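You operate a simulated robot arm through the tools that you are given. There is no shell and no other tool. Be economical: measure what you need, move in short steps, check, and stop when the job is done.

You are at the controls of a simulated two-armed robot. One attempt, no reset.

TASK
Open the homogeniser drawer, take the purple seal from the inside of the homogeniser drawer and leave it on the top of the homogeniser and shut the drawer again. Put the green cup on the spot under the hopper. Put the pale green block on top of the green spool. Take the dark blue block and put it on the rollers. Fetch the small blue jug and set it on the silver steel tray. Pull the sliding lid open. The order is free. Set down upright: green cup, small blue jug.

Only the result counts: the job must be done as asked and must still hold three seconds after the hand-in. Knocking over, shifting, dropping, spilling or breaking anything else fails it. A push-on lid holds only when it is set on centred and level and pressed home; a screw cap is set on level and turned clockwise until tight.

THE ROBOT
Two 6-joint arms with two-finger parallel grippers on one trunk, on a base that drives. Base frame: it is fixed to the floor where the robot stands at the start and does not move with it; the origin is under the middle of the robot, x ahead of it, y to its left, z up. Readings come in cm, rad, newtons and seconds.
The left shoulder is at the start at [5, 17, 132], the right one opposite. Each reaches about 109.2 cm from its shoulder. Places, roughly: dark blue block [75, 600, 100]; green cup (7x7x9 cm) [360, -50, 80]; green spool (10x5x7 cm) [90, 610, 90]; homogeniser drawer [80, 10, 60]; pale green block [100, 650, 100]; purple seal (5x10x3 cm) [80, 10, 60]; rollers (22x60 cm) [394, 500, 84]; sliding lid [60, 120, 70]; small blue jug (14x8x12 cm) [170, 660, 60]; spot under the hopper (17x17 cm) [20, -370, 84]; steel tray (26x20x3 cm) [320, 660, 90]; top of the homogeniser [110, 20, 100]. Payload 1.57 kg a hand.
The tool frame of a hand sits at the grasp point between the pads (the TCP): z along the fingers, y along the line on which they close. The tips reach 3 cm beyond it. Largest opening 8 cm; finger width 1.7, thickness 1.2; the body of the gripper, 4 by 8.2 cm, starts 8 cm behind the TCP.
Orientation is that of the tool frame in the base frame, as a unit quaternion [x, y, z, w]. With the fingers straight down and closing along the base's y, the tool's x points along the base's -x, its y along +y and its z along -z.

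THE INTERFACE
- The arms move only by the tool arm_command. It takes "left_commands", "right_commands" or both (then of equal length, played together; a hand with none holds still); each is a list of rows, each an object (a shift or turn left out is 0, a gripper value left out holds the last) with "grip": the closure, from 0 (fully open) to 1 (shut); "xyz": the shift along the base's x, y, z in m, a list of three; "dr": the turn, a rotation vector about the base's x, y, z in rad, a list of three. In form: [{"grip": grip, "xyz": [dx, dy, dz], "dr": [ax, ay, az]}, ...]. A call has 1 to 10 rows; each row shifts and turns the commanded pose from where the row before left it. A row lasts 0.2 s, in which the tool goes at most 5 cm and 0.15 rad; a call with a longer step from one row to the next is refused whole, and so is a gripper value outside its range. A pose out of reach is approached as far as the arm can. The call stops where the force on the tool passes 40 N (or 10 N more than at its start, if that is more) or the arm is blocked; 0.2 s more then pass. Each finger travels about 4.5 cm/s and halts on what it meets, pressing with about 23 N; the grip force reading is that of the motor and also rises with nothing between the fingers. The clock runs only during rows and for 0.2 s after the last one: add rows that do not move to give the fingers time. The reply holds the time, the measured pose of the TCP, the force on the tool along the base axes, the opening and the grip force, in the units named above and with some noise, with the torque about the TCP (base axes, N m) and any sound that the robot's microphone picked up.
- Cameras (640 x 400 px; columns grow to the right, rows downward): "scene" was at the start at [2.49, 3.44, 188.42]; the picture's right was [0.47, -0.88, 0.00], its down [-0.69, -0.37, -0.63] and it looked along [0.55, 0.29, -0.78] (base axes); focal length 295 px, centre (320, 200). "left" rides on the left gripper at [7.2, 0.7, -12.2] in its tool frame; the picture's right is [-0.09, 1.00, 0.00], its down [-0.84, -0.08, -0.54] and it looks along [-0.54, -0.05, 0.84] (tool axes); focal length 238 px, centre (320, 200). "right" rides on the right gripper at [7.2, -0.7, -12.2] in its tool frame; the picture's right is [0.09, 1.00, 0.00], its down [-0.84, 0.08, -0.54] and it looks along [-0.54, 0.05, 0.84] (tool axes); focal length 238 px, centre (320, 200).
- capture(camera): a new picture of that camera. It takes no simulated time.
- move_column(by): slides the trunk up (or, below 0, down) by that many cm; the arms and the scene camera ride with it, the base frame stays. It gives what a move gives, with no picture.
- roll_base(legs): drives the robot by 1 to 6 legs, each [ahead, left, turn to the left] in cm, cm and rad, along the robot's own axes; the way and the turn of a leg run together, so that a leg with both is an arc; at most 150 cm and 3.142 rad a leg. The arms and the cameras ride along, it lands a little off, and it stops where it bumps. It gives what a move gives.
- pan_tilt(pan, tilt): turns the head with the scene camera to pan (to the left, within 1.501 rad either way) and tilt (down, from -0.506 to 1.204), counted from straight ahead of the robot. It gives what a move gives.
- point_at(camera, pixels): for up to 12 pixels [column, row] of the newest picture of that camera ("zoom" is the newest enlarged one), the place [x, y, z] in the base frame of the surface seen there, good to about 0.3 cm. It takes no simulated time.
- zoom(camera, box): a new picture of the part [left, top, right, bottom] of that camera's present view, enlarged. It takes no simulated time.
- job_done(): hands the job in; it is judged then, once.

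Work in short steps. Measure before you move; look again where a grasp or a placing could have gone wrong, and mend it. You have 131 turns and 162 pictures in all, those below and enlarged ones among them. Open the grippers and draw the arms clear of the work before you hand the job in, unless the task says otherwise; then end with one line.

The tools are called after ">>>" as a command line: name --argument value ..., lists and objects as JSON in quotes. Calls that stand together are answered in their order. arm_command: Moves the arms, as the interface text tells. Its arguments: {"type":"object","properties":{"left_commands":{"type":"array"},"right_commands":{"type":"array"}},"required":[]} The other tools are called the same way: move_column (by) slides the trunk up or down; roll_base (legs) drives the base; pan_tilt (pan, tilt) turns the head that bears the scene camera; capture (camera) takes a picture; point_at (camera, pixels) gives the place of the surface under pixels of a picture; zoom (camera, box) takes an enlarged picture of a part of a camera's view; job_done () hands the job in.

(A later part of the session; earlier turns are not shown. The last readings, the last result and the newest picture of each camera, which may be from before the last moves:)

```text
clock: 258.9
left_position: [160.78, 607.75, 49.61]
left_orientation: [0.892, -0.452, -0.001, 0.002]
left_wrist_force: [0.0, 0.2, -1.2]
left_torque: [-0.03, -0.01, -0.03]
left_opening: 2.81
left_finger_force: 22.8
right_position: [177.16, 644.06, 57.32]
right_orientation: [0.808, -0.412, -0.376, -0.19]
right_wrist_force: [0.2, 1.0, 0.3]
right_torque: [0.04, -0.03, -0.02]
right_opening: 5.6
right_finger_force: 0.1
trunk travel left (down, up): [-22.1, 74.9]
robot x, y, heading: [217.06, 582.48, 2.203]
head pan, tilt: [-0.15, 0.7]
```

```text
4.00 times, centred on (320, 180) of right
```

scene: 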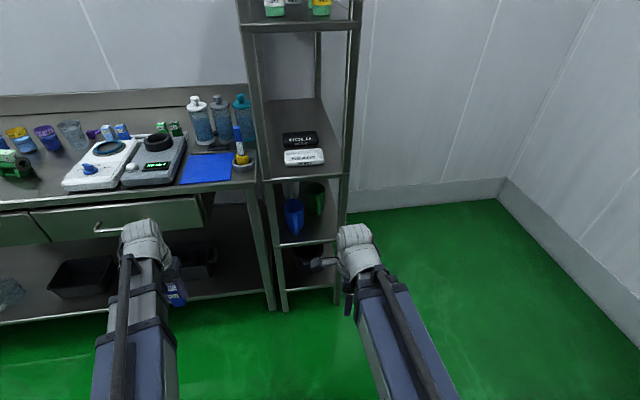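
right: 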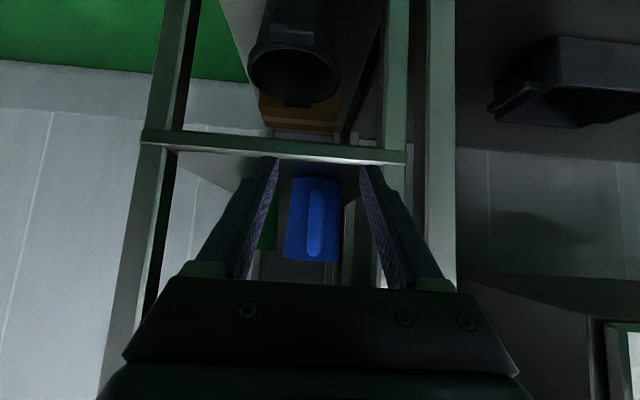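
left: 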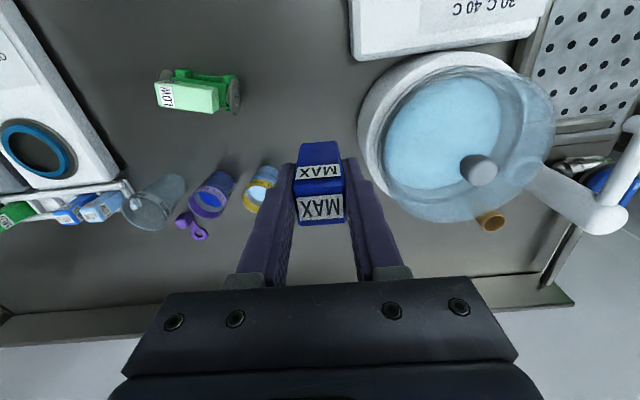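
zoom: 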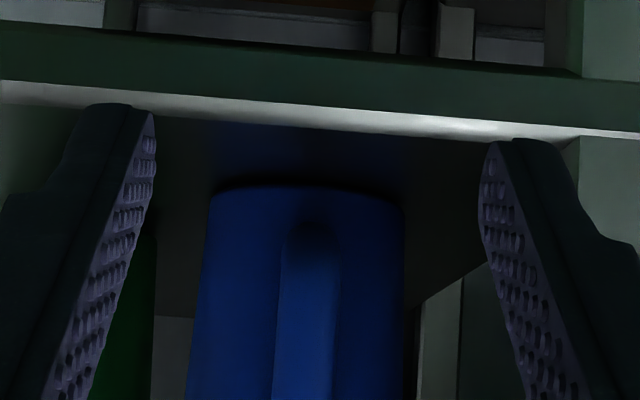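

The handle bar runs from (317,192) to (315,255). I measure it and the shelf edges.

>>> point_at --camera "right" --pixels '[[317, 195], [316, 210], [315, 225], [315, 240], [315, 252], [298, 215], [333, 215], [320, 150], [311, 220], [321, 220], [395, 180], [310, 163]]'

```text
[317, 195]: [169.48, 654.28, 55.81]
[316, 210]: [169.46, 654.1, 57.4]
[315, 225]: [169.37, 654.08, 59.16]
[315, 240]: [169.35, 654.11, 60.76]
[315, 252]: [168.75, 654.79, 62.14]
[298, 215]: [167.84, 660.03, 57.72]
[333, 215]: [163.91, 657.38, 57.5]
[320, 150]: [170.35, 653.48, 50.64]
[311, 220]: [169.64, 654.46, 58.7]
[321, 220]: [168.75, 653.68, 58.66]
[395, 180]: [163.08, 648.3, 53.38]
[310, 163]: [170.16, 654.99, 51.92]
```

The handle bar is at (169.4,654.1), z 55–61.5. I raise 1.5 cm and advance 13 cm so the bar comes between the pads, then close.

>>> move_column --by 1.5

>>> arm_command --right_commands '[{"xyz": [-0.0205, 0.0265, 0]}, {"xyz": [-0.0205, 0.0265, 0]}, {"xyz": [-0.0205, 0.0265, 0]}, {"xyz": [-0.0205, 0.0265, 0]}, {}]'

>>> arm_command --right_commands '[{"grip": 1}, {"grip": 1}, {"grip": 1}, {"grip": 1}, {"grip": 1}, {"grip": 1}]'

>>> capture --camera "right"

```text
clock: 259.6
left_position: [160.64, 607.72, 51.05]
left_orientation: [0.891, -0.453, -0.001, 0.002]
left_wrist_force: [-0.7, 0.0, -0.6]
left_torque: [-0.02, -0.02, 0.02]
left_opening: 2.82
left_finger_force: 22.8
right_position: [177.28, 644.29, 58.88]
right_orientation: [0.808, -0.413, -0.374, -0.19]
right_wrist_force: [-0.4, 1.1, -0.5]
right_torque: [-0.02, 0.03, -0.03]
right_opening: 5.58
right_finger_force: 0.0
trunk travel left (down, up): [-23.6, 73.4]
robot x, y, heading: [217.02, 582.38, 2.2]
head pan, tilt: [-0.15, 0.7]
```

```text
clock: 260.8
left_position: [160.59, 607.69, 51.08]
left_orientation: [0.892, -0.453, -0.001, 0.002]
left_wrist_force: [0.0, 0.5, -1.2]
left_torque: [-0.03, 0.01, 0.01]
left_opening: 2.83
left_finger_force: 22.8
right_position: [169.05, 654.66, 58.95]
right_orientation: [0.809, -0.412, -0.375, -0.19]
right_wrist_force: [-0.6, 0.1, 0.3]
right_torque: [0.01, 0.01, -0.01]
right_opening: 5.6
right_finger_force: 0.0
trunk travel left (down, up): [-23.6, 73.4]
robot x, y, heading: [216.62, 581.99, 2.201]
head pan, tilt: [-0.15, 0.7]
```

```text
clock: 262.2
left_position: [160.58, 607.79, 51.12]
left_orientation: [0.891, -0.453, 0.0, 0.002]
left_wrist_force: [-0.1, -0.3, -0.1]
left_torque: [0.0, -0.02, -0.02]
left_opening: 2.86
left_finger_force: 23.1
right_position: [169.12, 654.6, 58.83]
right_orientation: [0.808, -0.412, -0.376, -0.19]
right_wrist_force: [-0.4, 0.6, 0.2]
right_torque: [0.07, 0.01, 0.0]
right_opening: 1.75
right_finger_force: 23.0
trunk travel left (down, up): [-23.6, 73.4]
robot x, y, heading: [217.1, 582.17, 2.202]
head pan, tilt: [-0.15, 0.7]
```

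```text
55 pictures are left
```

right: 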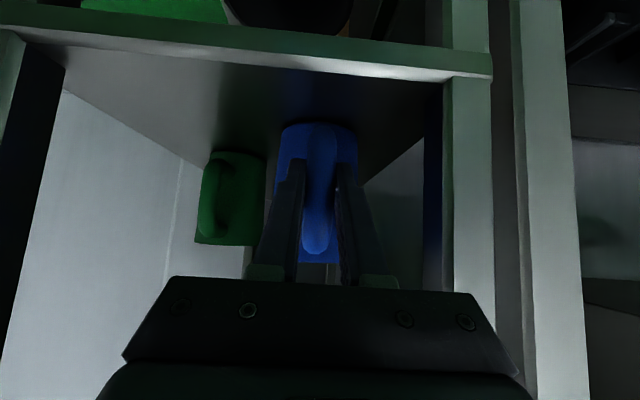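

Handle gripped at 1.75 cm. I lift 3 cm and watch for tilting.

>>> move_column --by 3

>>> arm_command --right_commands '[{}, {}, {}, {}]'

>>> capture --camera "right"

```text
clock: 262.9
left_position: [160.54, 607.79, 54.02]
left_orientation: [0.891, -0.454, -0.001, 0.002]
left_wrist_force: [1.2, -1.1, -0.4]
left_torque: [0.02, -0.01, 0.04]
left_opening: 2.86
left_finger_force: 23.1
right_position: [169.1, 654.64, 61.8]
right_orientation: [0.808, -0.413, -0.375, -0.19]
right_wrist_force: [-0.3, 0.4, -3.0]
right_torque: [-0.21, -0.14, 0.0]
right_opening: 1.77
right_finger_force: 23.0
trunk travel left (down, up): [-26.6, 70.4]
robot x, y, heading: [217.29, 582.47, 2.201]
head pan, tilt: [-0.15, 0.7]
```

```text
clock: 263.9
left_position: [160.57, 607.73, 54.01]
left_orientation: [0.891, -0.453, -0.001, 0.001]
left_wrist_force: [-0.6, -0.1, -1.6]
left_torque: [0.06, 0.01, 0.0]
left_opening: 2.86
left_finger_force: 23.0
right_position: [169.09, 654.65, 61.91]
right_orientation: [0.808, -0.413, -0.375, -0.191]
right_wrist_force: [-0.8, 0.9, -4.5]
right_torque: [-0.19, -0.13, 0.01]
right_opening: 1.75
right_finger_force: 23.0
trunk travel left (down, up): [-26.6, 70.4]
robot x, y, heading: [217.13, 582.17, 2.201]
head pan, tilt: [-0.15, 0.7]
```

```text
54 pictures are left
```

right: 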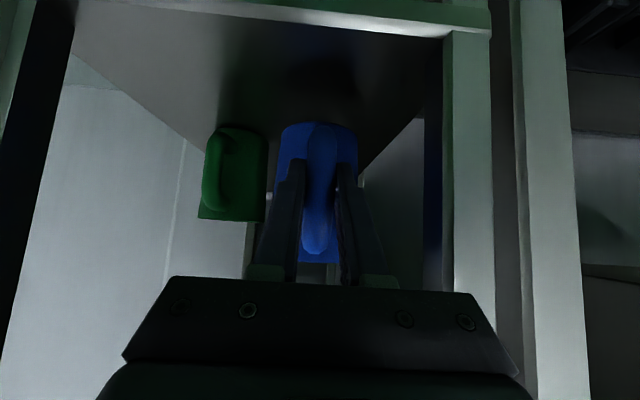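

The jug hangs steady. I back straight out of the shelf, raise the trunk, go left for space and turn toward the BOTTLES bench.

>>> roll_base --legs '[[-45, 0, 0]]'

>>> move_column --by 40

>>> roll_base --legs '[[0, 60, 0], [0, 0, -1.565]]'

>>> pan_tilt --pan 0.1 --tilt 0.45

>>> capture --camera "scene"

```text
clock: 266.6
left_position: [187.18, 571.53, 54.13]
left_orientation: [0.89, -0.456, -0.001, 0.002]
left_wrist_force: [-0.1, 0.6, -1.7]
left_torque: [-0.01, -0.03, 0.0]
left_opening: 2.83
left_finger_force: 23.0
right_position: [195.8, 618.42, 61.84]
right_orientation: [0.807, -0.414, -0.375, -0.19]
right_wrist_force: [-0.4, 0.9, -4.1]
right_torque: [-0.18, -0.18, -0.01]
right_opening: 1.78
right_finger_force: 22.9
trunk travel left (down, up): [-26.6, 70.4]
robot x, y, heading: [243.29, 545.7, 2.199]
head pan, tilt: [-0.15, 0.7]
```

```text
clock: 270.5
left_position: [187.22, 571.63, 94.04]
left_orientation: [0.89, -0.456, 0.0, 0.001]
left_wrist_force: [0.2, -0.6, 0.2]
left_torque: [-0.01, -0.01, -0.01]
left_opening: 2.83
left_finger_force: 22.9
right_position: [195.83, 618.51, 101.82]
right_orientation: [0.807, -0.415, -0.374, -0.191]
right_wrist_force: [-0.9, -0.8, -4.0]
right_torque: [-0.2, -0.17, -0.05]
right_opening: 1.78
right_finger_force: 22.9
trunk travel left (down, up): [-66.6, 30.4]
robot x, y, heading: [243.64, 545.88, 2.199]
head pan, tilt: [-0.15, 0.7]
```

```text
clock: 277.7
left_position: [220.77, 566.56, 94.02]
left_orientation: [-0.304, 0.953, 0.002, -0.001]
left_wrist_force: [0.4, -0.3, 0.0]
left_torque: [0.0, -0.02, 0.04]
left_opening: 2.86
left_finger_force: 23.1
right_position: [267.63, 557.51, 101.92]
right_orientation: [-0.274, 0.865, 0.128, 0.4]
right_wrist_force: [-0.1, -0.1, -3.6]
right_torque: [-0.13, 0.24, 0.04]
right_opening: 1.77
right_finger_force: 23.1
trunk travel left (down, up): [-66.6, 30.4]
robot x, y, heading: [194.73, 510.87, 0.617]
head pan, tilt: [-0.15, 0.7]
```

```text
clock: 278.5
left_position: [220.8, 566.54, 94.06]
left_orientation: [-0.304, 0.953, 0.001, 0.0]
left_wrist_force: [-0.8, -0.7, -0.5]
left_torque: [0.01, -0.02, 0.04]
left_opening: 2.84
left_finger_force: 23.2
right_position: [267.65, 557.57, 101.74]
right_orientation: [-0.275, 0.865, 0.129, 0.4]
right_wrist_force: [0.5, -0.7, -3.4]
right_torque: [-0.14, 0.2, 0.02]
right_opening: 1.78
right_finger_force: 23.0
trunk travel left (down, up): [-66.6, 30.4]
robot x, y, heading: [194.28, 510.54, 0.619]
head pan, tilt: [0.099, 0.45]
```

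```text
53 pictures are left
```

scene: 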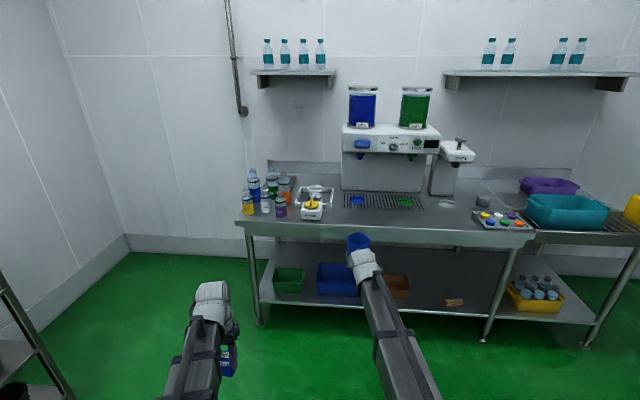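

The BOTTLES bench is ahead; something tray-like is at (315,193) behind a white device. I zoom and measure.

>>> zoom --camera "scene" --box '[225, 155, 385, 255]'

>>> point_at --camera "zoom" --pixels '[[300, 140], [430, 130], [380, 120], [400, 160], [350, 215], [310, 150], [420, 175], [440, 125], [230, 230], [180, 200], [70, 260], [500, 290]]'

>>> zoom --camera "scene" --box '[440, 150, 640, 275]'

>>> point_at --camera "zoom" --pixels '[[310, 270], [370, 285], [450, 290], [560, 290], [500, 305], [420, 280], [300, 300], [480, 210], [590, 170], [200, 210], [330, 240], [260, 150]]'

```text
4.00 times, centred on (305, 205) of scene
```

zoom: 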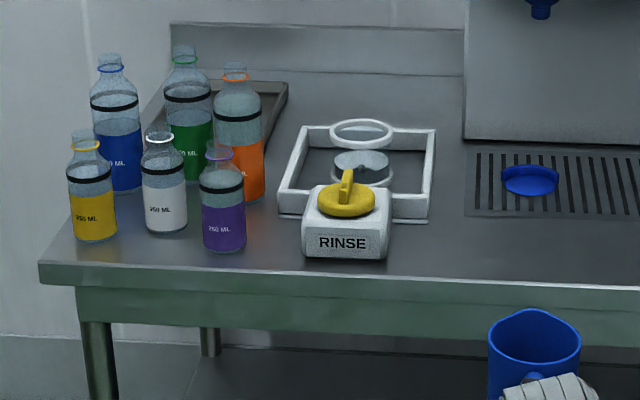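

```text
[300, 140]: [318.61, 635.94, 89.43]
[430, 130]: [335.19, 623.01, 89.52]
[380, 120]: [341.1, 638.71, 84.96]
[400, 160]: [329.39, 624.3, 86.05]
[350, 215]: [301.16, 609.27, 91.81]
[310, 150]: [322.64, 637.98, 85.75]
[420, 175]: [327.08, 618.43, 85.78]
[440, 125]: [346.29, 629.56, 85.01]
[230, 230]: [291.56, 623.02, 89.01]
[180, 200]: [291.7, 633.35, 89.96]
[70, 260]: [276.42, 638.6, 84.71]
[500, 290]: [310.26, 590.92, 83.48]
```

```text
3.20 times, centred on (540, 212) of scene
```

zoom: 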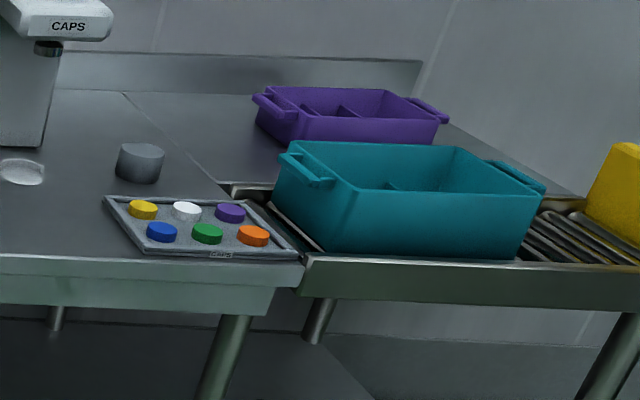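

```text
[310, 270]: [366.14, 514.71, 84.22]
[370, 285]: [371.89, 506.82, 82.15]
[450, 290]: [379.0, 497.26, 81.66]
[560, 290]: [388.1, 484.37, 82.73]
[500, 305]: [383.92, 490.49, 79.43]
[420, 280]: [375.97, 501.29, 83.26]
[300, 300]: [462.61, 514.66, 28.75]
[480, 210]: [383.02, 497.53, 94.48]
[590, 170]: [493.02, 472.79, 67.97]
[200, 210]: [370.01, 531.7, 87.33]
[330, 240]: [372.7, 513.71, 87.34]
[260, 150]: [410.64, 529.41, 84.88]
```

The steel tray seems to be the grey one behind the bottles, around scene (285,178). I measure its visible parts, the bottle tops, and the roller area.

>>> point_at --camera "scene" --pixels '[[291, 178], [296, 176], [290, 187], [293, 182], [264, 188], [272, 177], [284, 177], [254, 173], [272, 168], [284, 173], [245, 193], [280, 196]]'

>>> zoom --camera "scene" --box '[238, 155, 318, 205]'

```text
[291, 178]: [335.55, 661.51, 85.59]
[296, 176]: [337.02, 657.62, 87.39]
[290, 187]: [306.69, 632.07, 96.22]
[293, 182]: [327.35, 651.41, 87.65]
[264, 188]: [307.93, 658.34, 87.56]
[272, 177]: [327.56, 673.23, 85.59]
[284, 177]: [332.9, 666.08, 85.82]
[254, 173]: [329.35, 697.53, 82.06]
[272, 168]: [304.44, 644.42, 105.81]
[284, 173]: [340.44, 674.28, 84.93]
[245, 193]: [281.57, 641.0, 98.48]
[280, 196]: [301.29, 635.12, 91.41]
```

```text
8.00 times, centred on (278, 180) of scene
```

zoom: 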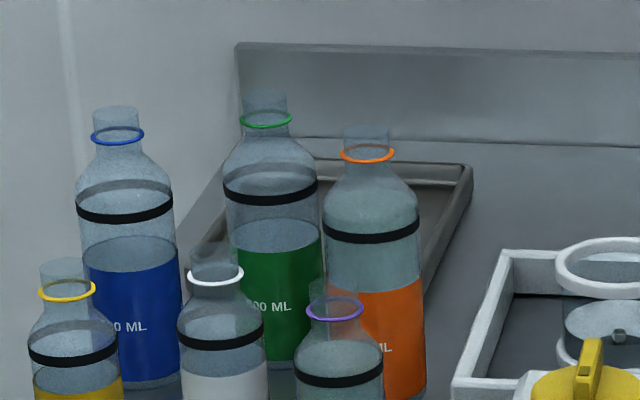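

The tray spans about u 637–663, v 328–348 with bottles (to z≈107) in front of it, so the jug must come in from the right-front at an angle. I check heights of the rinse holder and the dispenser there.

>>> point_at --camera "scene" --pixels '[[308, 188], [323, 186], [315, 197], [312, 204], [345, 150], [361, 151], [345, 175], [420, 153], [345, 190], [330, 200], [440, 150], [306, 204]]'

```text
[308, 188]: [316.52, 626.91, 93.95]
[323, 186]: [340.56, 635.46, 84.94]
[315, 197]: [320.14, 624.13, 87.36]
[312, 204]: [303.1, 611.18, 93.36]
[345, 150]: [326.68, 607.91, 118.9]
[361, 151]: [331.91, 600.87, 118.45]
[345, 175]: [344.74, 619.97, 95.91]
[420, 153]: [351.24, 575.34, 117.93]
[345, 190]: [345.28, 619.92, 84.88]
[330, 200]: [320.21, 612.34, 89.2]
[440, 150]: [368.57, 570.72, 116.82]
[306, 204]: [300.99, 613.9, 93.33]
```

I will place the jug with the hand yawed 60°, coming over the rinse holder. First I tuck the left hand aside, raise the trunk and drive up to the bench.

>>> arm_command --left_commands '[{"xyz": [-0.0476, 0.0045, 0]}, {"xyz": [-0.0476, 0.0045, 0]}, {"xyz": [-0.0476, 0.0045, 0]}, {"xyz": [-0.0476, 0.0045, 0]}, {"xyz": [-0.0476, 0.0045, 0]}, {"xyz": [-0.0476, 0.0045, 0]}, {"xyz": [-0.0476, 0.0045, 0]}, {"xyz": [-0.0476, 0.0045, 0]}]'

>>> move_column --by 18

>>> roll_base --legs '[[0, 0, 0.018], [60, 22, 0]]'

>>> capture --camera "scene"

```text
clock: 280.3
left_position: [182.84, 570.39, 94.07]
left_orientation: [-0.303, 0.953, 0.001, 0.0]
left_wrist_force: [-0.1, -0.4, 0.1]
left_torque: [0.0, -0.02, 0.0]
left_opening: 2.83
left_finger_force: 23.0
right_position: [267.57, 557.52, 101.88]
right_orientation: [-0.274, 0.865, 0.129, 0.401]
right_wrist_force: [-0.2, -0.5, -4.0]
right_torque: [-0.17, 0.19, -0.01]
right_opening: 1.76
right_finger_force: 23.0
trunk travel left (down, up): [-66.6, 30.4]
robot x, y, heading: [194.36, 510.38, 0.616]
head pan, tilt: [0.099, 0.45]
```

```text
clock: 282.3
left_position: [182.9, 570.34, 112.04]
left_orientation: [-0.303, 0.953, 0.003, -0.001]
left_wrist_force: [0.5, -0.1, -0.5]
left_torque: [0.01, 0.03, -0.01]
left_opening: 2.83
left_finger_force: 22.5
right_position: [267.68, 557.55, 119.82]
right_orientation: [-0.274, 0.865, 0.128, 0.401]
right_wrist_force: [-0.5, -0.2, -2.8]
right_torque: [-0.11, 0.19, -0.04]
right_opening: 1.77
right_finger_force: 22.4
trunk travel left (down, up): [-84.6, 12.4]
robot x, y, heading: [194.35, 510.47, 0.623]
head pan, tilt: [0.099, 0.45]
```

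```text
clock: 286.2
left_position: [217.9, 623.14, 112.06]
left_orientation: [-0.308, 0.951, 0.001, 0.0]
left_wrist_force: [0.8, 0.1, -0.1]
left_torque: [-0.04, 0.03, 0.0]
left_opening: 2.85
left_finger_force: 23.1
right_position: [302.7, 610.99, 119.89]
right_orientation: [-0.278, 0.864, 0.13, 0.399]
right_wrist_force: [0.2, -0.1, -3.8]
right_torque: [-0.13, 0.23, -0.02]
right_opening: 1.77
right_finger_force: 22.7
trunk travel left (down, up): [-84.6, 12.4]
robot x, y, heading: [229.8, 563.44, 0.626]
head pan, tilt: [0.099, 0.45]
```

```text
49 pictures are left
```

scene: 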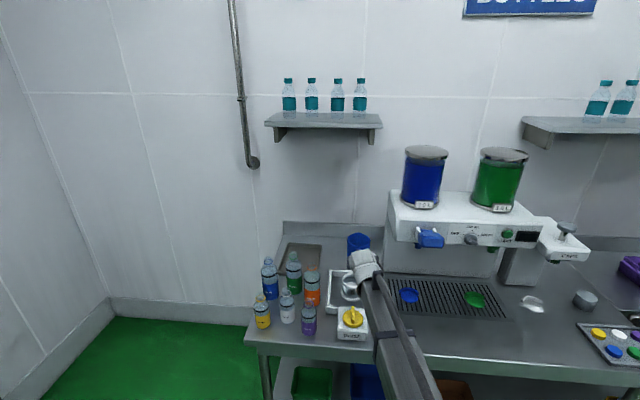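

Better view of the tray from here. I zoom and re-measure it and the bottles.

>>> zoom --camera "scene" --box '[240, 215, 400, 345]'

>>> point_at --camera "scene" --pixels '[[319, 248], [287, 245], [300, 254], [315, 262], [294, 258], [312, 272], [268, 262], [350, 270], [330, 272], [347, 283], [385, 270], [276, 268]]'

```text
3.08 times, centred on (320, 280) of scene
```

zoom: 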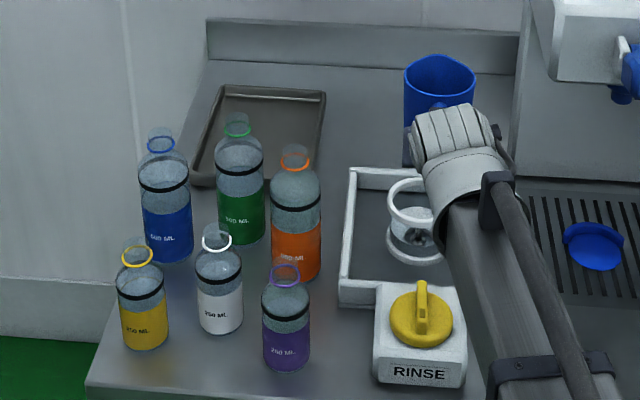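

```text
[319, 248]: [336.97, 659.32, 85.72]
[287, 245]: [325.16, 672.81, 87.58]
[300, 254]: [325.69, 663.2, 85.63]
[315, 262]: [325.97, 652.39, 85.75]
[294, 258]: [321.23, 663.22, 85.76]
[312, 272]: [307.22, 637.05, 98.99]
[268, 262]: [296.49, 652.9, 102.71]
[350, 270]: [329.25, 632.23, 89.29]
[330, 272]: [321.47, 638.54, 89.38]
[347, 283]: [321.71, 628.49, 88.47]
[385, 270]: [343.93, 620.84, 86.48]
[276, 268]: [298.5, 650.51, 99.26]
```

The tray is clearly at u 638–663, v 328–348. I shift the jug left 18 cm at this height and turn the hand by 60° before driving in.

>>> arm_command --right_commands '[{"xyz": [-0.0268, 0.0363, 0]}, {"xyz": [-0.0268, 0.0363, 0]}, {"xyz": [-0.0268, 0.0363, 0]}, {"xyz": [-0.0268, 0.0363, 0]}, {}]'

>>> arm_command --right_commands '[{"dr": [0, 0, 0.131]}, {"dr": [0, 0, 0.131]}, {"dr": [0, 0, 0.131]}, {"dr": [0, 0, 0.131]}, {"dr": [0, 0, 0.131]}, {"dr": [0, 0, 0.131]}, {"dr": [0, 0, 0.131]}, {"dr": [0, 0, 0.131]}, {}]'

>>> roll_base --legs '[[35, 0, 0.011]]'

>>> pan_tilt --pan 0.1 --tilt 0.75

>>> capture --camera "scene"

```text
clock: 287.4
left_position: [217.97, 623.04, 112.19]
left_orientation: [-0.307, 0.952, 0.001, 0.0]
left_wrist_force: [0.5, 0.7, -0.8]
left_torque: [-0.01, 0.04, 0.0]
left_opening: 2.83
left_finger_force: 23.7
right_position: [292.12, 625.27, 119.76]
right_orientation: [-0.278, 0.864, 0.13, 0.399]
right_wrist_force: [0.0, -0.5, -2.8]
right_torque: [-0.16, 0.21, 0.05]
right_opening: 1.77
right_finger_force: 22.8
trunk travel left (down, up): [-84.6, 12.4]
robot x, y, heading: [229.91, 563.49, 0.624]
head pan, tilt: [0.099, 0.45]
```

```text
clock: 289.4
left_position: [217.74, 623.18, 112.11]
left_orientation: [-0.307, 0.952, 0.001, 0.001]
left_wrist_force: [0.9, -0.9, -1.2]
left_torque: [0.01, -0.03, -0.04]
left_opening: 2.83
left_finger_force: 23.0
right_position: [291.97, 625.42, 120.06]
right_orientation: [0.674, -0.608, -0.313, -0.28]
right_wrist_force: [0.5, 0.4, -3.2]
right_torque: [-0.2, -0.01, 0.02]
right_opening: 1.75
right_finger_force: 23.0
trunk travel left (down, up): [-84.6, 12.4]
robot x, y, heading: [230.2, 563.18, 0.626]
head pan, tilt: [0.099, 0.45]
```

```text
clock: 291.6
left_position: [244.7, 643.3, 112.05]
left_orientation: [-0.314, 0.949, 0.0, -0.002]
left_wrist_force: [-0.4, -0.2, -0.5]
left_torque: [-0.02, 0.01, 0.01]
left_opening: 2.83
left_finger_force: 22.8
right_position: [318.86, 646.68, 119.79]
right_orientation: [0.677, -0.605, -0.314, -0.278]
right_wrist_force: [0.0, 0.5, -3.8]
right_torque: [-0.26, -0.01, 0.04]
right_opening: 1.76
right_finger_force: 23.1
trunk travel left (down, up): [-84.6, 12.4]
robot x, y, heading: [257.52, 583.64, 0.639]
head pan, tilt: [0.099, 0.45]
```

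```text
clock: 292.4
left_position: [244.73, 643.26, 112.08]
left_orientation: [-0.314, 0.949, 0.001, -0.001]
left_wrist_force: [-0.2, 0.2, -0.4]
left_torque: [0.02, 0.01, 0.01]
left_opening: 2.86
left_finger_force: 23.0
right_position: [318.83, 646.55, 119.81]
right_orientation: [0.677, -0.604, -0.315, -0.278]
right_wrist_force: [0.1, 0.0, -3.0]
right_torque: [-0.28, -0.04, 0.0]
right_opening: 1.77
right_finger_force: 23.2
trunk travel left (down, up): [-84.6, 12.4]
robot x, y, heading: [257.64, 583.72, 0.64]
head pan, tilt: [0.099, 0.75]
```

```text
47 pictures are left
```

scene: 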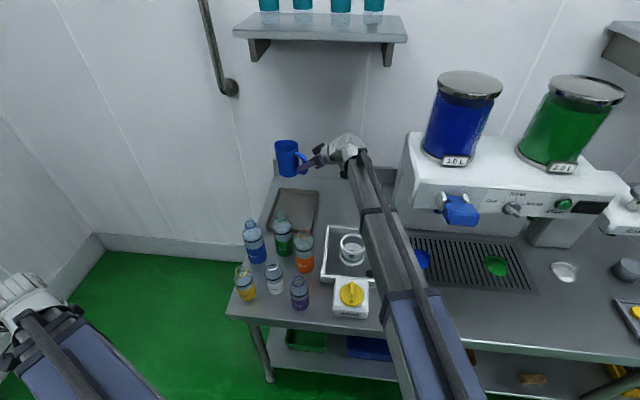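

The jug hangs upright at (287,157), beyond the bottles. I move it 9 cm further to over the tray and measure the jug against the tray.

>>> arm_command --right_commands '[{"xyz": [0.0255, 0.0143, 0]}, {"xyz": [0.0255, 0.0143, 0]}, {"xyz": [0.0255, 0.0143, 0]}, {}, {}]'

>>> zoom --camera "scene" --box '[240, 110, 400, 210]'

>>> point_at --camera "zoom" --pixels '[[170, 110], [265, 110], [220, 200], [190, 180], [250, 180], [220, 130], [180, 320], [300, 320], [120, 340]]'

```text
clock: 293.6
left_position: [244.7, 643.32, 112.11]
left_orientation: [-0.314, 0.949, 0.001, -0.001]
left_wrist_force: [0.3, -1.0, -0.3]
left_torque: [-0.05, 0.0, 0.01]
left_opening: 2.87
left_finger_force: 22.6
right_position: [326.44, 650.82, 119.86]
right_orientation: [0.677, -0.604, -0.315, -0.279]
right_wrist_force: [-0.3, 0.3, -3.6]
right_torque: [-0.23, -0.01, 0.03]
right_opening: 1.75
right_finger_force: 23.3
trunk travel left (down, up): [-84.6, 12.4]
robot x, y, heading: [257.8, 583.72, 0.639]
head pan, tilt: [0.099, 0.75]
```

```text
4.00 times, centred on (320, 160) of scene
```

zoom: 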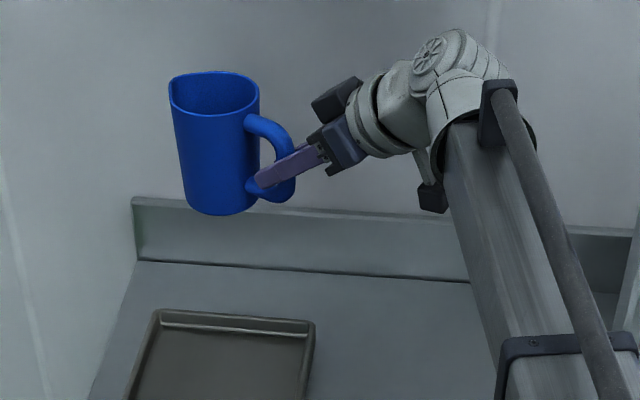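

```text
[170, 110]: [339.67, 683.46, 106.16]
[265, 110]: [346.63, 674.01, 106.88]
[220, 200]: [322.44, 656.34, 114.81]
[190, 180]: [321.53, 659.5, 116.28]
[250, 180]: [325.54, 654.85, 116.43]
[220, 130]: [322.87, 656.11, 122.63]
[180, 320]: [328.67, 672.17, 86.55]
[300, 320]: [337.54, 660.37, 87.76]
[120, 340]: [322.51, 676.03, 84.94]
```

The jug's axis is at u≈653, v≈336, inside the tray outline. I shift 1 cm left, lower 20 cm and check clearances.

>>> arm_command --right_commands '[{"xyz": [-0.006, 0.008, 0]}, {}]'

>>> move_column --by -20

>>> capture --camera "scene"

>>> zoom --camera "scene" --box '[230, 110, 422, 230]'

```text
clock: 294.2
left_position: [244.63, 643.29, 111.96]
left_orientation: [-0.314, 0.949, 0.001, 0.0]
left_wrist_force: [-0.3, -0.9, 0.0]
left_torque: [-0.05, 0.0, 0.03]
left_opening: 2.83
left_finger_force: 23.1
right_position: [325.75, 651.73, 119.91]
right_orientation: [0.677, -0.604, -0.316, -0.279]
right_wrist_force: [0.4, 0.0, -3.9]
right_torque: [-0.21, 0.0, 0.01]
right_opening: 1.76
right_finger_force: 22.9
trunk travel left (down, up): [-84.6, 12.4]
robot x, y, heading: [257.62, 583.83, 0.642]
head pan, tilt: [0.099, 0.75]
```

```text
clock: 296.4
left_position: [244.72, 643.06, 92.0]
left_orientation: [-0.314, 0.949, 0.0, -0.002]
left_wrist_force: [-0.1, 0.4, -0.1]
left_torque: [-0.01, 0.03, -0.02]
left_opening: 2.86
left_finger_force: 22.6
right_position: [325.78, 651.61, 99.94]
right_orientation: [0.677, -0.604, -0.315, -0.278]
right_wrist_force: [0.3, 0.6, -3.5]
right_torque: [-0.28, 0.0, 0.03]
right_opening: 1.76
right_finger_force: 22.9
trunk travel left (down, up): [-64.6, 32.4]
robot x, y, heading: [257.55, 583.92, 0.64]
head pan, tilt: [0.099, 0.75]
```

```text
45 pictures are left
```

scene: 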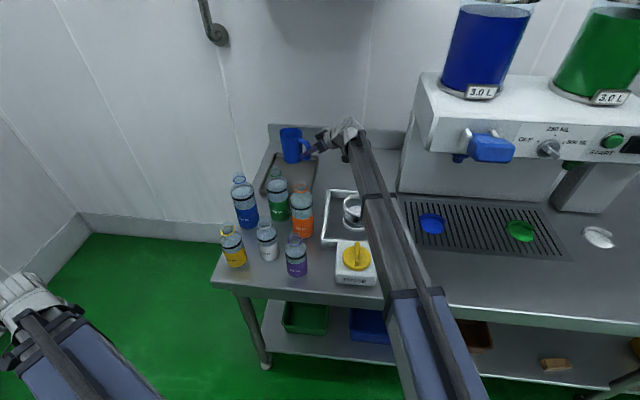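

```text
3.33 times, centred on (326, 170) of scene
```

zoom: 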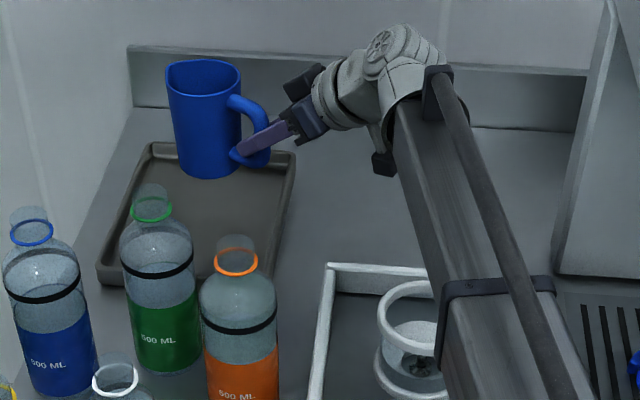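

All clear. I lower 7 cm and then feel for the tray.

>>> move_column --by -6.8

>>> move_column --by -0.5

>>> zoom --camera "scene" --box '[230, 85, 422, 205]'

```text
clock: 297.4
left_position: [244.66, 643.23, 85.33]
left_orientation: [-0.314, 0.949, 0.001, -0.001]
left_wrist_force: [0.1, -0.5, -0.2]
left_torque: [0.01, 0.04, 0.03]
left_opening: 2.8
left_finger_force: 23.2
right_position: [325.77, 651.71, 93.11]
right_orientation: [0.677, -0.604, -0.315, -0.278]
right_wrist_force: [0.2, 0.5, -3.0]
right_torque: [-0.25, -0.03, 0.05]
right_opening: 1.77
right_finger_force: 22.8
trunk travel left (down, up): [-57.8, 39.2]
robot x, y, heading: [257.37, 583.85, 0.639]
head pan, tilt: [0.099, 0.75]
```

```text
clock: 298.0
left_position: [244.64, 643.06, 84.74]
left_orientation: [-0.314, 0.949, 0.002, 0.0]
left_wrist_force: [0.4, -0.2, 0.0]
left_torque: [0.01, 0.02, 0.0]
left_opening: 2.82
left_finger_force: 23.1
right_position: [325.68, 651.64, 92.7]
right_orientation: [0.677, -0.604, -0.314, -0.28]
right_wrist_force: [-0.4, -3.8, 7.3]
right_torque: [0.73, 0.02, 0.02]
right_opening: 1.76
right_finger_force: 22.9
trunk travel left (down, up): [-57.3, 39.7]
robot x, y, heading: [257.78, 583.8, 0.635]
head pan, tilt: [0.099, 0.75]
```

```text
3.33 times, centred on (326, 145) of scene
```

zoom: 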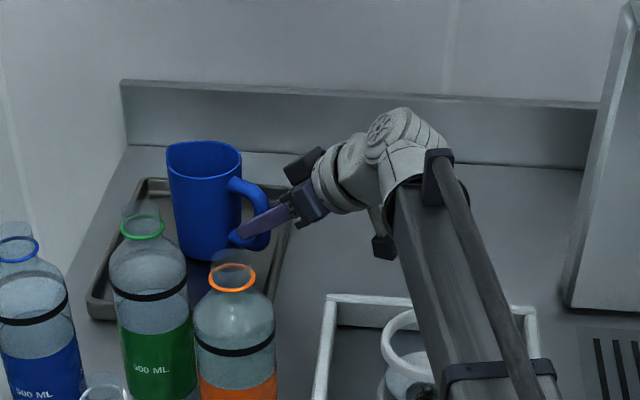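

The tray carries the jug (force changed sign). I open the fingers, draw back 4 cm and raise.

>>> arm_command --right_commands '[{"grip": 0.7}, {"grip": 0.6}, {"grip": 0.45}, {"grip": 0.35}, {}, {"xyz": [0.0023, -0.02, 0]}, {"xyz": [0.0023, -0.02, 0]}, {}]'

>>> move_column --by 30

>>> zoom --camera "scene" --box '[220, 130, 412, 250]'

```text
clock: 299.8
left_position: [244.61, 643.17, 84.81]
left_orientation: [-0.314, 0.949, 0.001, 0.001]
left_wrist_force: [0.9, -0.1, 0.0]
left_torque: [0.0, -0.02, 0.0]
left_opening: 2.85
left_finger_force: 22.7
right_position: [326.42, 647.65, 92.53]
right_orientation: [0.677, -0.604, -0.315, -0.278]
right_wrist_force: [0.5, 0.6, -0.2]
right_torque: [0.0, 0.04, 0.01]
right_opening: 5.21
right_finger_force: 0.1
trunk travel left (down, up): [-57.3, 39.7]
robot x, y, heading: [257.44, 583.81, 0.643]
head pan, tilt: [0.099, 0.75]
```

```text
clock: 302.8
left_position: [244.57, 643.15, 114.89]
left_orientation: [-0.314, 0.949, 0.001, 0.0]
left_wrist_force: [-0.6, 0.2, -0.5]
left_torque: [-0.02, 0.04, -0.01]
left_opening: 2.86
left_finger_force: 22.6
right_position: [326.24, 647.76, 122.49]
right_orientation: [0.677, -0.604, -0.314, -0.279]
right_wrist_force: [-0.4, 0.6, 1.4]
right_torque: [-0.01, 0.03, 0.0]
right_opening: 5.19
right_finger_force: 0.0
trunk travel left (down, up): [-87.3, 9.7]
robot x, y, heading: [257.9, 583.79, 0.639]
head pan, tilt: [0.099, 0.75]
```

```text
3.33 times, centred on (316, 190) of scene
```

zoom: 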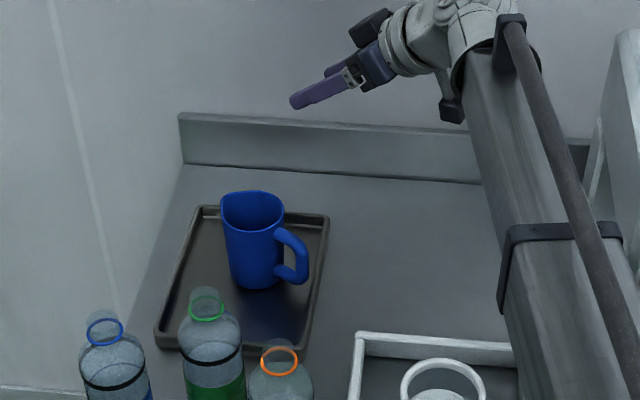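

The jug stands upright on the tray. I back away, restore the right hand to fingers-down, and go right toward the rollers.

>>> roll_base --legs '[[-45, 0, 0]]'

>>> arm_command --right_commands '[{"grip": 0, "dr": [0, 0, -0.131]}, {"dr": [0, 0, -0.131]}, {"dr": [0, 0, -0.131]}, {"dr": [0, 0, -0.131]}, {"dr": [0, 0, -0.131]}, {"dr": [0, 0, -0.131]}, {"dr": [0, 0, -0.131]}, {"dr": [0, 0, -0.131]}, {}]'

>>> arm_command --right_commands '[{"dr": [-0.0864, 0.1164, 0]}, {"dr": [-0.0864, 0.1164, 0]}, {"dr": [-0.0864, 0.1164, 0]}, {"dr": [-0.0864, 0.1164, 0]}, {"dr": [-0.0864, 0.1164, 0]}, {"dr": [-0.0864, 0.1164, 0]}, {}, {}]'

>>> roll_base --legs '[[0, -145, 0]]'

>>> capture --camera "scene"

```text
clock: 305.5
left_position: [208.3, 615.99, 114.79]
left_orientation: [-0.318, 0.948, 0.002, 0.001]
left_wrist_force: [0.3, 0.3, -0.4]
left_torque: [0.03, -0.02, 0.0]
left_opening: 2.84
left_finger_force: 23.6
right_position: [289.79, 621.36, 122.64]
right_orientation: [0.68, -0.601, -0.316, -0.277]
right_wrist_force: [-0.1, -1.2, 0.6]
right_torque: [-0.02, -0.04, 0.01]
right_opening: 5.19
right_finger_force: 0.0
trunk travel left (down, up): [-87.3, 9.7]
robot x, y, heading: [221.89, 556.66, 0.65]
head pan, tilt: [0.099, 0.75]
```

```text
clock: 307.5
left_position: [208.25, 616.12, 114.76]
left_orientation: [-0.318, 0.948, 0.001, -0.001]
left_wrist_force: [0.3, -0.3, 0.3]
left_torque: [0.0, -0.03, -0.03]
left_opening: 2.84
left_finger_force: 22.6
right_position: [289.8, 621.52, 122.62]
right_orientation: [-0.288, 0.86, 0.135, 0.398]
right_wrist_force: [0.2, -0.2, 0.8]
right_torque: [-0.02, 0.03, 0.02]
right_opening: 8.0
right_finger_force: 0.1
trunk travel left (down, up): [-87.3, 9.7]
robot x, y, heading: [221.69, 556.67, 0.647]
head pan, tilt: [0.099, 0.75]
```

```text
clock: 309.3
left_position: [208.15, 616.05, 114.76]
left_orientation: [-0.318, 0.948, 0.002, -0.001]
left_wrist_force: [-0.4, 1.0, -1.3]
left_torque: [-0.03, -0.01, 0.0]
left_opening: 2.84
left_finger_force: 23.2
right_position: [286.84, 617.3, 114.81]
right_orientation: [-0.316, 0.949, 0.004, -0.002]
right_wrist_force: [0.2, 0.2, -0.2]
right_torque: [-0.03, -0.03, -0.02]
right_opening: 7.99
right_finger_force: 0.1
right hand out of reach, approached as far as the arm can: row 1, 2, 3, 4, 5, 6
trunk travel left (down, up): [-87.3, 9.7]
robot x, y, heading: [221.73, 556.48, 0.652]
head pan, tilt: [0.099, 0.75]
```

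```text
clock: 316.6
left_position: [296.51, 499.58, 114.76]
left_orientation: [-0.316, 0.949, 0.002, -0.001]
left_wrist_force: [-0.7, 1.0, -0.8]
left_torque: [0.0, 0.0, 0.01]
left_opening: 2.84
left_finger_force: 22.8
right_position: [375.25, 500.3, 114.79]
right_orientation: [-0.314, 0.95, 0.004, -0.001]
right_wrist_force: [0.1, 0.6, -0.6]
right_torque: [-0.02, -0.01, 0.0]
right_opening: 8.0
right_finger_force: 0.0
trunk travel left (down, up): [-87.3, 9.7]
robot x, y, heading: [309.98, 440.12, 0.648]
head pan, tilt: [0.099, 0.75]
```

```text
41 pictures are left
```

scene: 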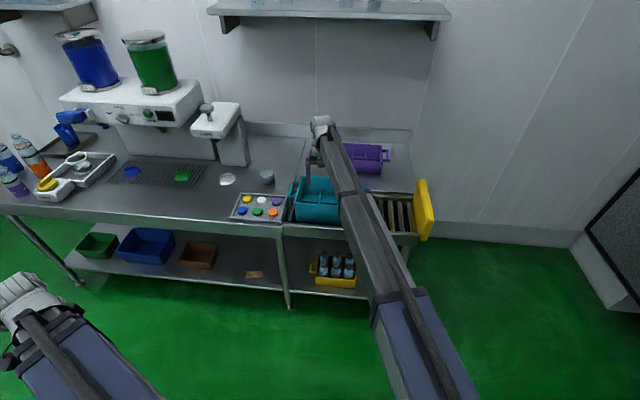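

The free rollers show at (400,215) between the teal box and a yellow end plate. I zoom and measure.

>>> zoom --camera "scene" --box '[340, 170, 452, 240]'

>>> point_at --camera "zoom" --pixels '[[230, 180], [400, 180], [330, 160], [330, 210], [280, 200], [390, 210], [400, 240], [330, 250], [220, 150], [420, 130], [470, 130], [180, 250]]'

```text
5.71 times, centred on (396, 205) of scene
```

zoom: 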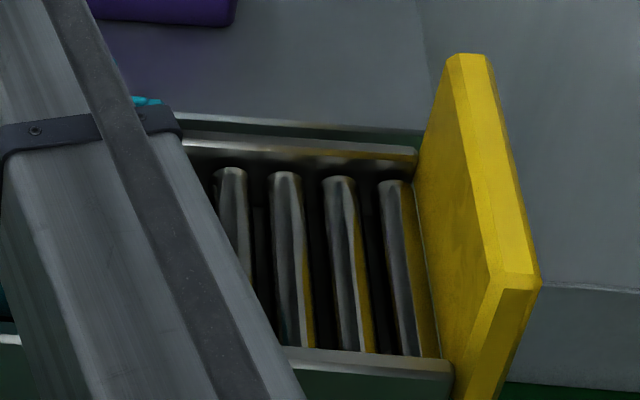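

```text
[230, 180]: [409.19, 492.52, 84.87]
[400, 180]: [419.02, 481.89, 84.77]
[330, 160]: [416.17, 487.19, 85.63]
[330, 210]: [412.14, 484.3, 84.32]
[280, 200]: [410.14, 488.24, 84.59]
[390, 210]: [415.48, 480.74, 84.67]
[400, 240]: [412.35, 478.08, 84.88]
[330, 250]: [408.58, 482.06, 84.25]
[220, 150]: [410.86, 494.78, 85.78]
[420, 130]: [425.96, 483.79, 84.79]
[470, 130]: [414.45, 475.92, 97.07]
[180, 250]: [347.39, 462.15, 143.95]
```

Roller tops are at z≈84.8, with axes across the bench and valleys in between (one at v≈146). I check the space on my right before sidestepping.

>>> point_at --camera "scene" --pixels '[[600, 290], [620, 240], [570, 240], [560, 380], [630, 380]]'

>>> arm_command --right_commands '[{"xyz": [-0.018, -0.045, 0]}, {"xyz": [-0.018, -0.045, 0]}, {"xyz": [-0.018, -0.045, 0]}, {"xyz": [-0.018, -0.045, 0]}, {"xyz": [-0.018, -0.045, 0]}, {"xyz": [-0.018, -0.045, 0]}, {"xyz": [-0.018, -0.045, 0]}]' --left_commands '[{"xyz": [0.044, 0.006, 0]}, {"xyz": [0.044, 0.006, 0]}, {"xyz": [0.044, 0.006, 0]}, {"xyz": [0.044, 0.006, 0]}, {"xyz": [0.044, 0.006, 0]}, {"xyz": [0.044, 0.006, 0]}, {"xyz": [0.044, 0.006, 0]}]'

```text
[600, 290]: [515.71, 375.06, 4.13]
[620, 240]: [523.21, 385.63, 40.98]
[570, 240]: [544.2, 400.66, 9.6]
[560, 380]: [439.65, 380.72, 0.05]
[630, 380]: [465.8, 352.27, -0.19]
```

```text
clock: 318.2
left_position: [327.45, 503.7, 114.79]
left_orientation: [-0.318, 0.948, 0.002, 0.001]
left_wrist_force: [0.0, -0.2, -1.2]
left_torque: [-0.01, 0.01, 0.02]
left_opening: 2.84
left_finger_force: 22.4
right_position: [362.45, 468.71, 114.83]
right_orientation: [-0.314, 0.949, 0.005, 0.0]
right_wrist_force: [0.4, -0.6, -0.4]
right_torque: [-0.01, -0.02, 0.0]
right_opening: 7.99
right_finger_force: 0.2
right hand out of reach, approached as far as the arm can: row 3, 6
trunk travel left (down, up): [-87.3, 9.7]
robot x, y, heading: [309.79, 440.44, 0.642]
head pan, tilt: [0.099, 0.75]
```

The right side is clear. I sidestep 38 cm right and 20 cm forward, move the right hand aside and pitch the left hand 50° forward with the dark blue block.

>>> roll_base --legs '[[20, -38, 0]]'

>>> arm_command --left_commands '[{"dr": [0.0869, -0.1161, 0]}, {"dr": [0.0869, -0.1161, 0]}, {"dr": [0.0869, -0.1161, 0]}, {"dr": [0.0869, -0.1161, 0]}, {"dr": [0.0869, -0.1161, 0]}, {"dr": [0.0869, -0.1161, 0]}, {}]' --right_commands '[{"xyz": [0.02, -0.027, 0]}, {"xyz": [0.02, -0.027, 0]}, {"xyz": [0.02, -0.027, 0]}, {"xyz": [0.02, -0.027, 0]}, {"xyz": [0.02, -0.027, 0]}, {"xyz": [0.02, -0.027, 0]}, {}]'

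>>> capture --camera "scene"

>>> zoom --camera "scene" --box '[230, 150, 390, 250]'

```text
clock: 320.8
left_position: [366.42, 484.83, 114.73]
left_orientation: [-0.315, 0.949, 0.002, -0.001]
left_wrist_force: [-0.7, 0.2, 0.0]
left_torque: [-0.01, 0.04, 0.04]
left_opening: 2.86
left_finger_force: 23.1
right_position: [401.38, 449.76, 114.67]
right_orientation: [-0.312, 0.95, 0.004, -0.002]
right_wrist_force: [1.2, -0.1, -0.1]
right_torque: [-0.01, 0.03, 0.03]
right_opening: 8.01
right_finger_force: 0.0
trunk travel left (down, up): [-87.3, 9.7]
robot x, y, heading: [348.54, 421.14, 0.645]
head pan, tilt: [0.099, 0.75]
```

```text
clock: 322.4
left_position: [367.15, 487.22, 122.56]
left_orientation: [-0.287, 0.86, 0.134, 0.4]
left_wrist_force: [0.0, 0.5, -0.3]
left_torque: [0.02, -0.04, 0.0]
left_opening: 2.84
left_finger_force: 22.7
left hand out of reach, approached as far as the arm can: row 2, 3, 4, 5, 6
right_position: [413.11, 433.56, 114.81]
right_orientation: [-0.312, 0.95, 0.004, -0.001]
right_wrist_force: [0.6, 0.7, -0.5]
right_torque: [-0.01, -0.01, 0.01]
right_opening: 8.01
right_finger_force: 0.1
trunk travel left (down, up): [-87.3, 9.7]
robot x, y, heading: [348.54, 421.17, 0.644]
head pan, tilt: [0.099, 0.75]
```

```text
39 pictures are left
```

scene: 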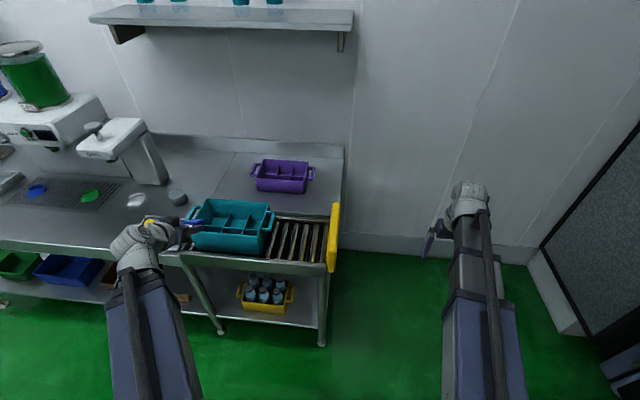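

```text
4.00 times, centred on (310, 200) of scene
```

zoom: 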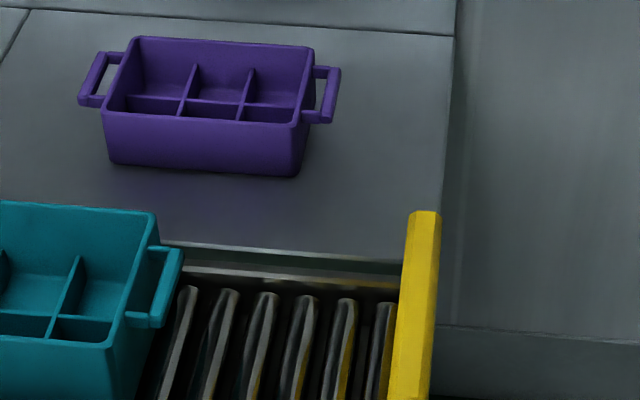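

Six free rollers are visible between the teal box and the yellow plate. I measure roller positions.

>>> zoom --camera "scene" --box '[260, 205, 356, 275]'

>>> point_at --camera "zoom" --pixels '[[240, 200], [185, 200], [300, 200], [155, 200], [215, 200], [270, 200], [330, 200], [270, 110], [240, 285], [385, 200], [440, 100], [120, 110]]'

```text
5.71 times, centred on (308, 240) of scene
```

zoom: 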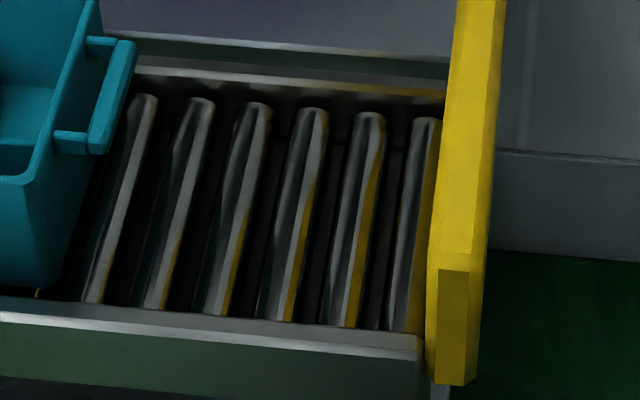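

```text
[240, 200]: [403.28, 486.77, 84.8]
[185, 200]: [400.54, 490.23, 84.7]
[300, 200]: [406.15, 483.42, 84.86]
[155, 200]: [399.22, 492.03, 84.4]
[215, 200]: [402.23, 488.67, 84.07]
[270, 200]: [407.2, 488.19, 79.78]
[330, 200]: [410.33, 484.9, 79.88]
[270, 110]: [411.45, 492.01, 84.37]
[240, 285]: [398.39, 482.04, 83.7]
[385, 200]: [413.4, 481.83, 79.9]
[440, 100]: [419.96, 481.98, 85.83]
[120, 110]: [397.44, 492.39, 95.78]
```

Roller pitch is 4.45 cm; I aim for the valley at (404.7,485.1). I move the left hand there and lower most of the way.

>>> arm_command --left_commands '[{"xyz": [0.0469, -0.0026, 0]}, {"xyz": [0.0469, -0.0026, 0]}, {"xyz": [0.0469, -0.0026, 0]}, {"xyz": [0.0469, -0.0026, 0]}, {"xyz": [0.0469, -0.0026, 0]}, {"xyz": [0.0469, -0.0026, 0]}, {"xyz": [0.0469, -0.0026, 0]}, {"xyz": [0.0469, -0.0026, 0]}, {}]'

>>> move_column --by -29

>>> capture --camera "scene"

>>> zoom --camera "scene" --box '[230, 120, 390, 220]'

```text
clock: 324.4
left_position: [404.46, 485.27, 122.67]
left_orientation: [-0.286, 0.86, 0.135, 0.401]
left_wrist_force: [0.1, 0.0, 0.1]
left_torque: [0.01, 0.01, -0.01]
left_opening: 2.86
left_finger_force: 22.8
right_position: [412.85, 433.71, 114.78]
right_orientation: [-0.313, 0.95, 0.004, -0.002]
right_wrist_force: [0.2, 0.2, 0.2]
right_torque: [0.0, 0.0, 0.0]
right_opening: 7.98
right_finger_force: 0.2
trunk travel left (down, up): [-87.3, 9.7]
robot x, y, heading: [348.6, 421.39, 0.644]
head pan, tilt: [0.099, 0.75]
```

```text
clock: 327.3
left_position: [404.43, 485.19, 93.59]
left_orientation: [-0.286, 0.86, 0.134, 0.401]
left_wrist_force: [0.5, -0.3, -1.4]
left_torque: [0.02, 0.04, 0.01]
left_opening: 2.82
left_finger_force: 22.6
right_position: [413.1, 433.71, 85.82]
right_orientation: [-0.312, 0.95, 0.004, -0.002]
right_wrist_force: [0.1, 0.9, -0.3]
right_torque: [0.02, 0.01, 0.05]
right_opening: 8.02
right_finger_force: 0.0
trunk travel left (down, up): [-58.3, 38.7]
robot x, y, heading: [348.68, 421.28, 0.644]
head pan, tilt: [0.099, 0.75]
```

```text
36 pictures are left
```

scene: 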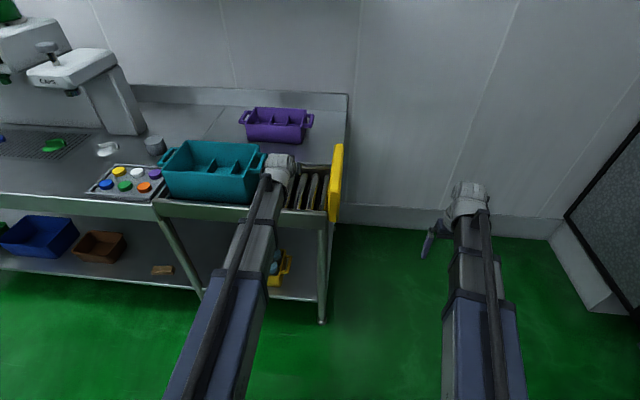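

```text
4.00 times, centred on (310, 170) of scene
```

zoom: 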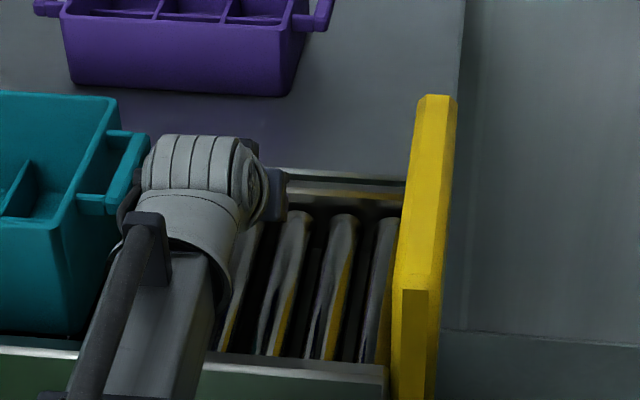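

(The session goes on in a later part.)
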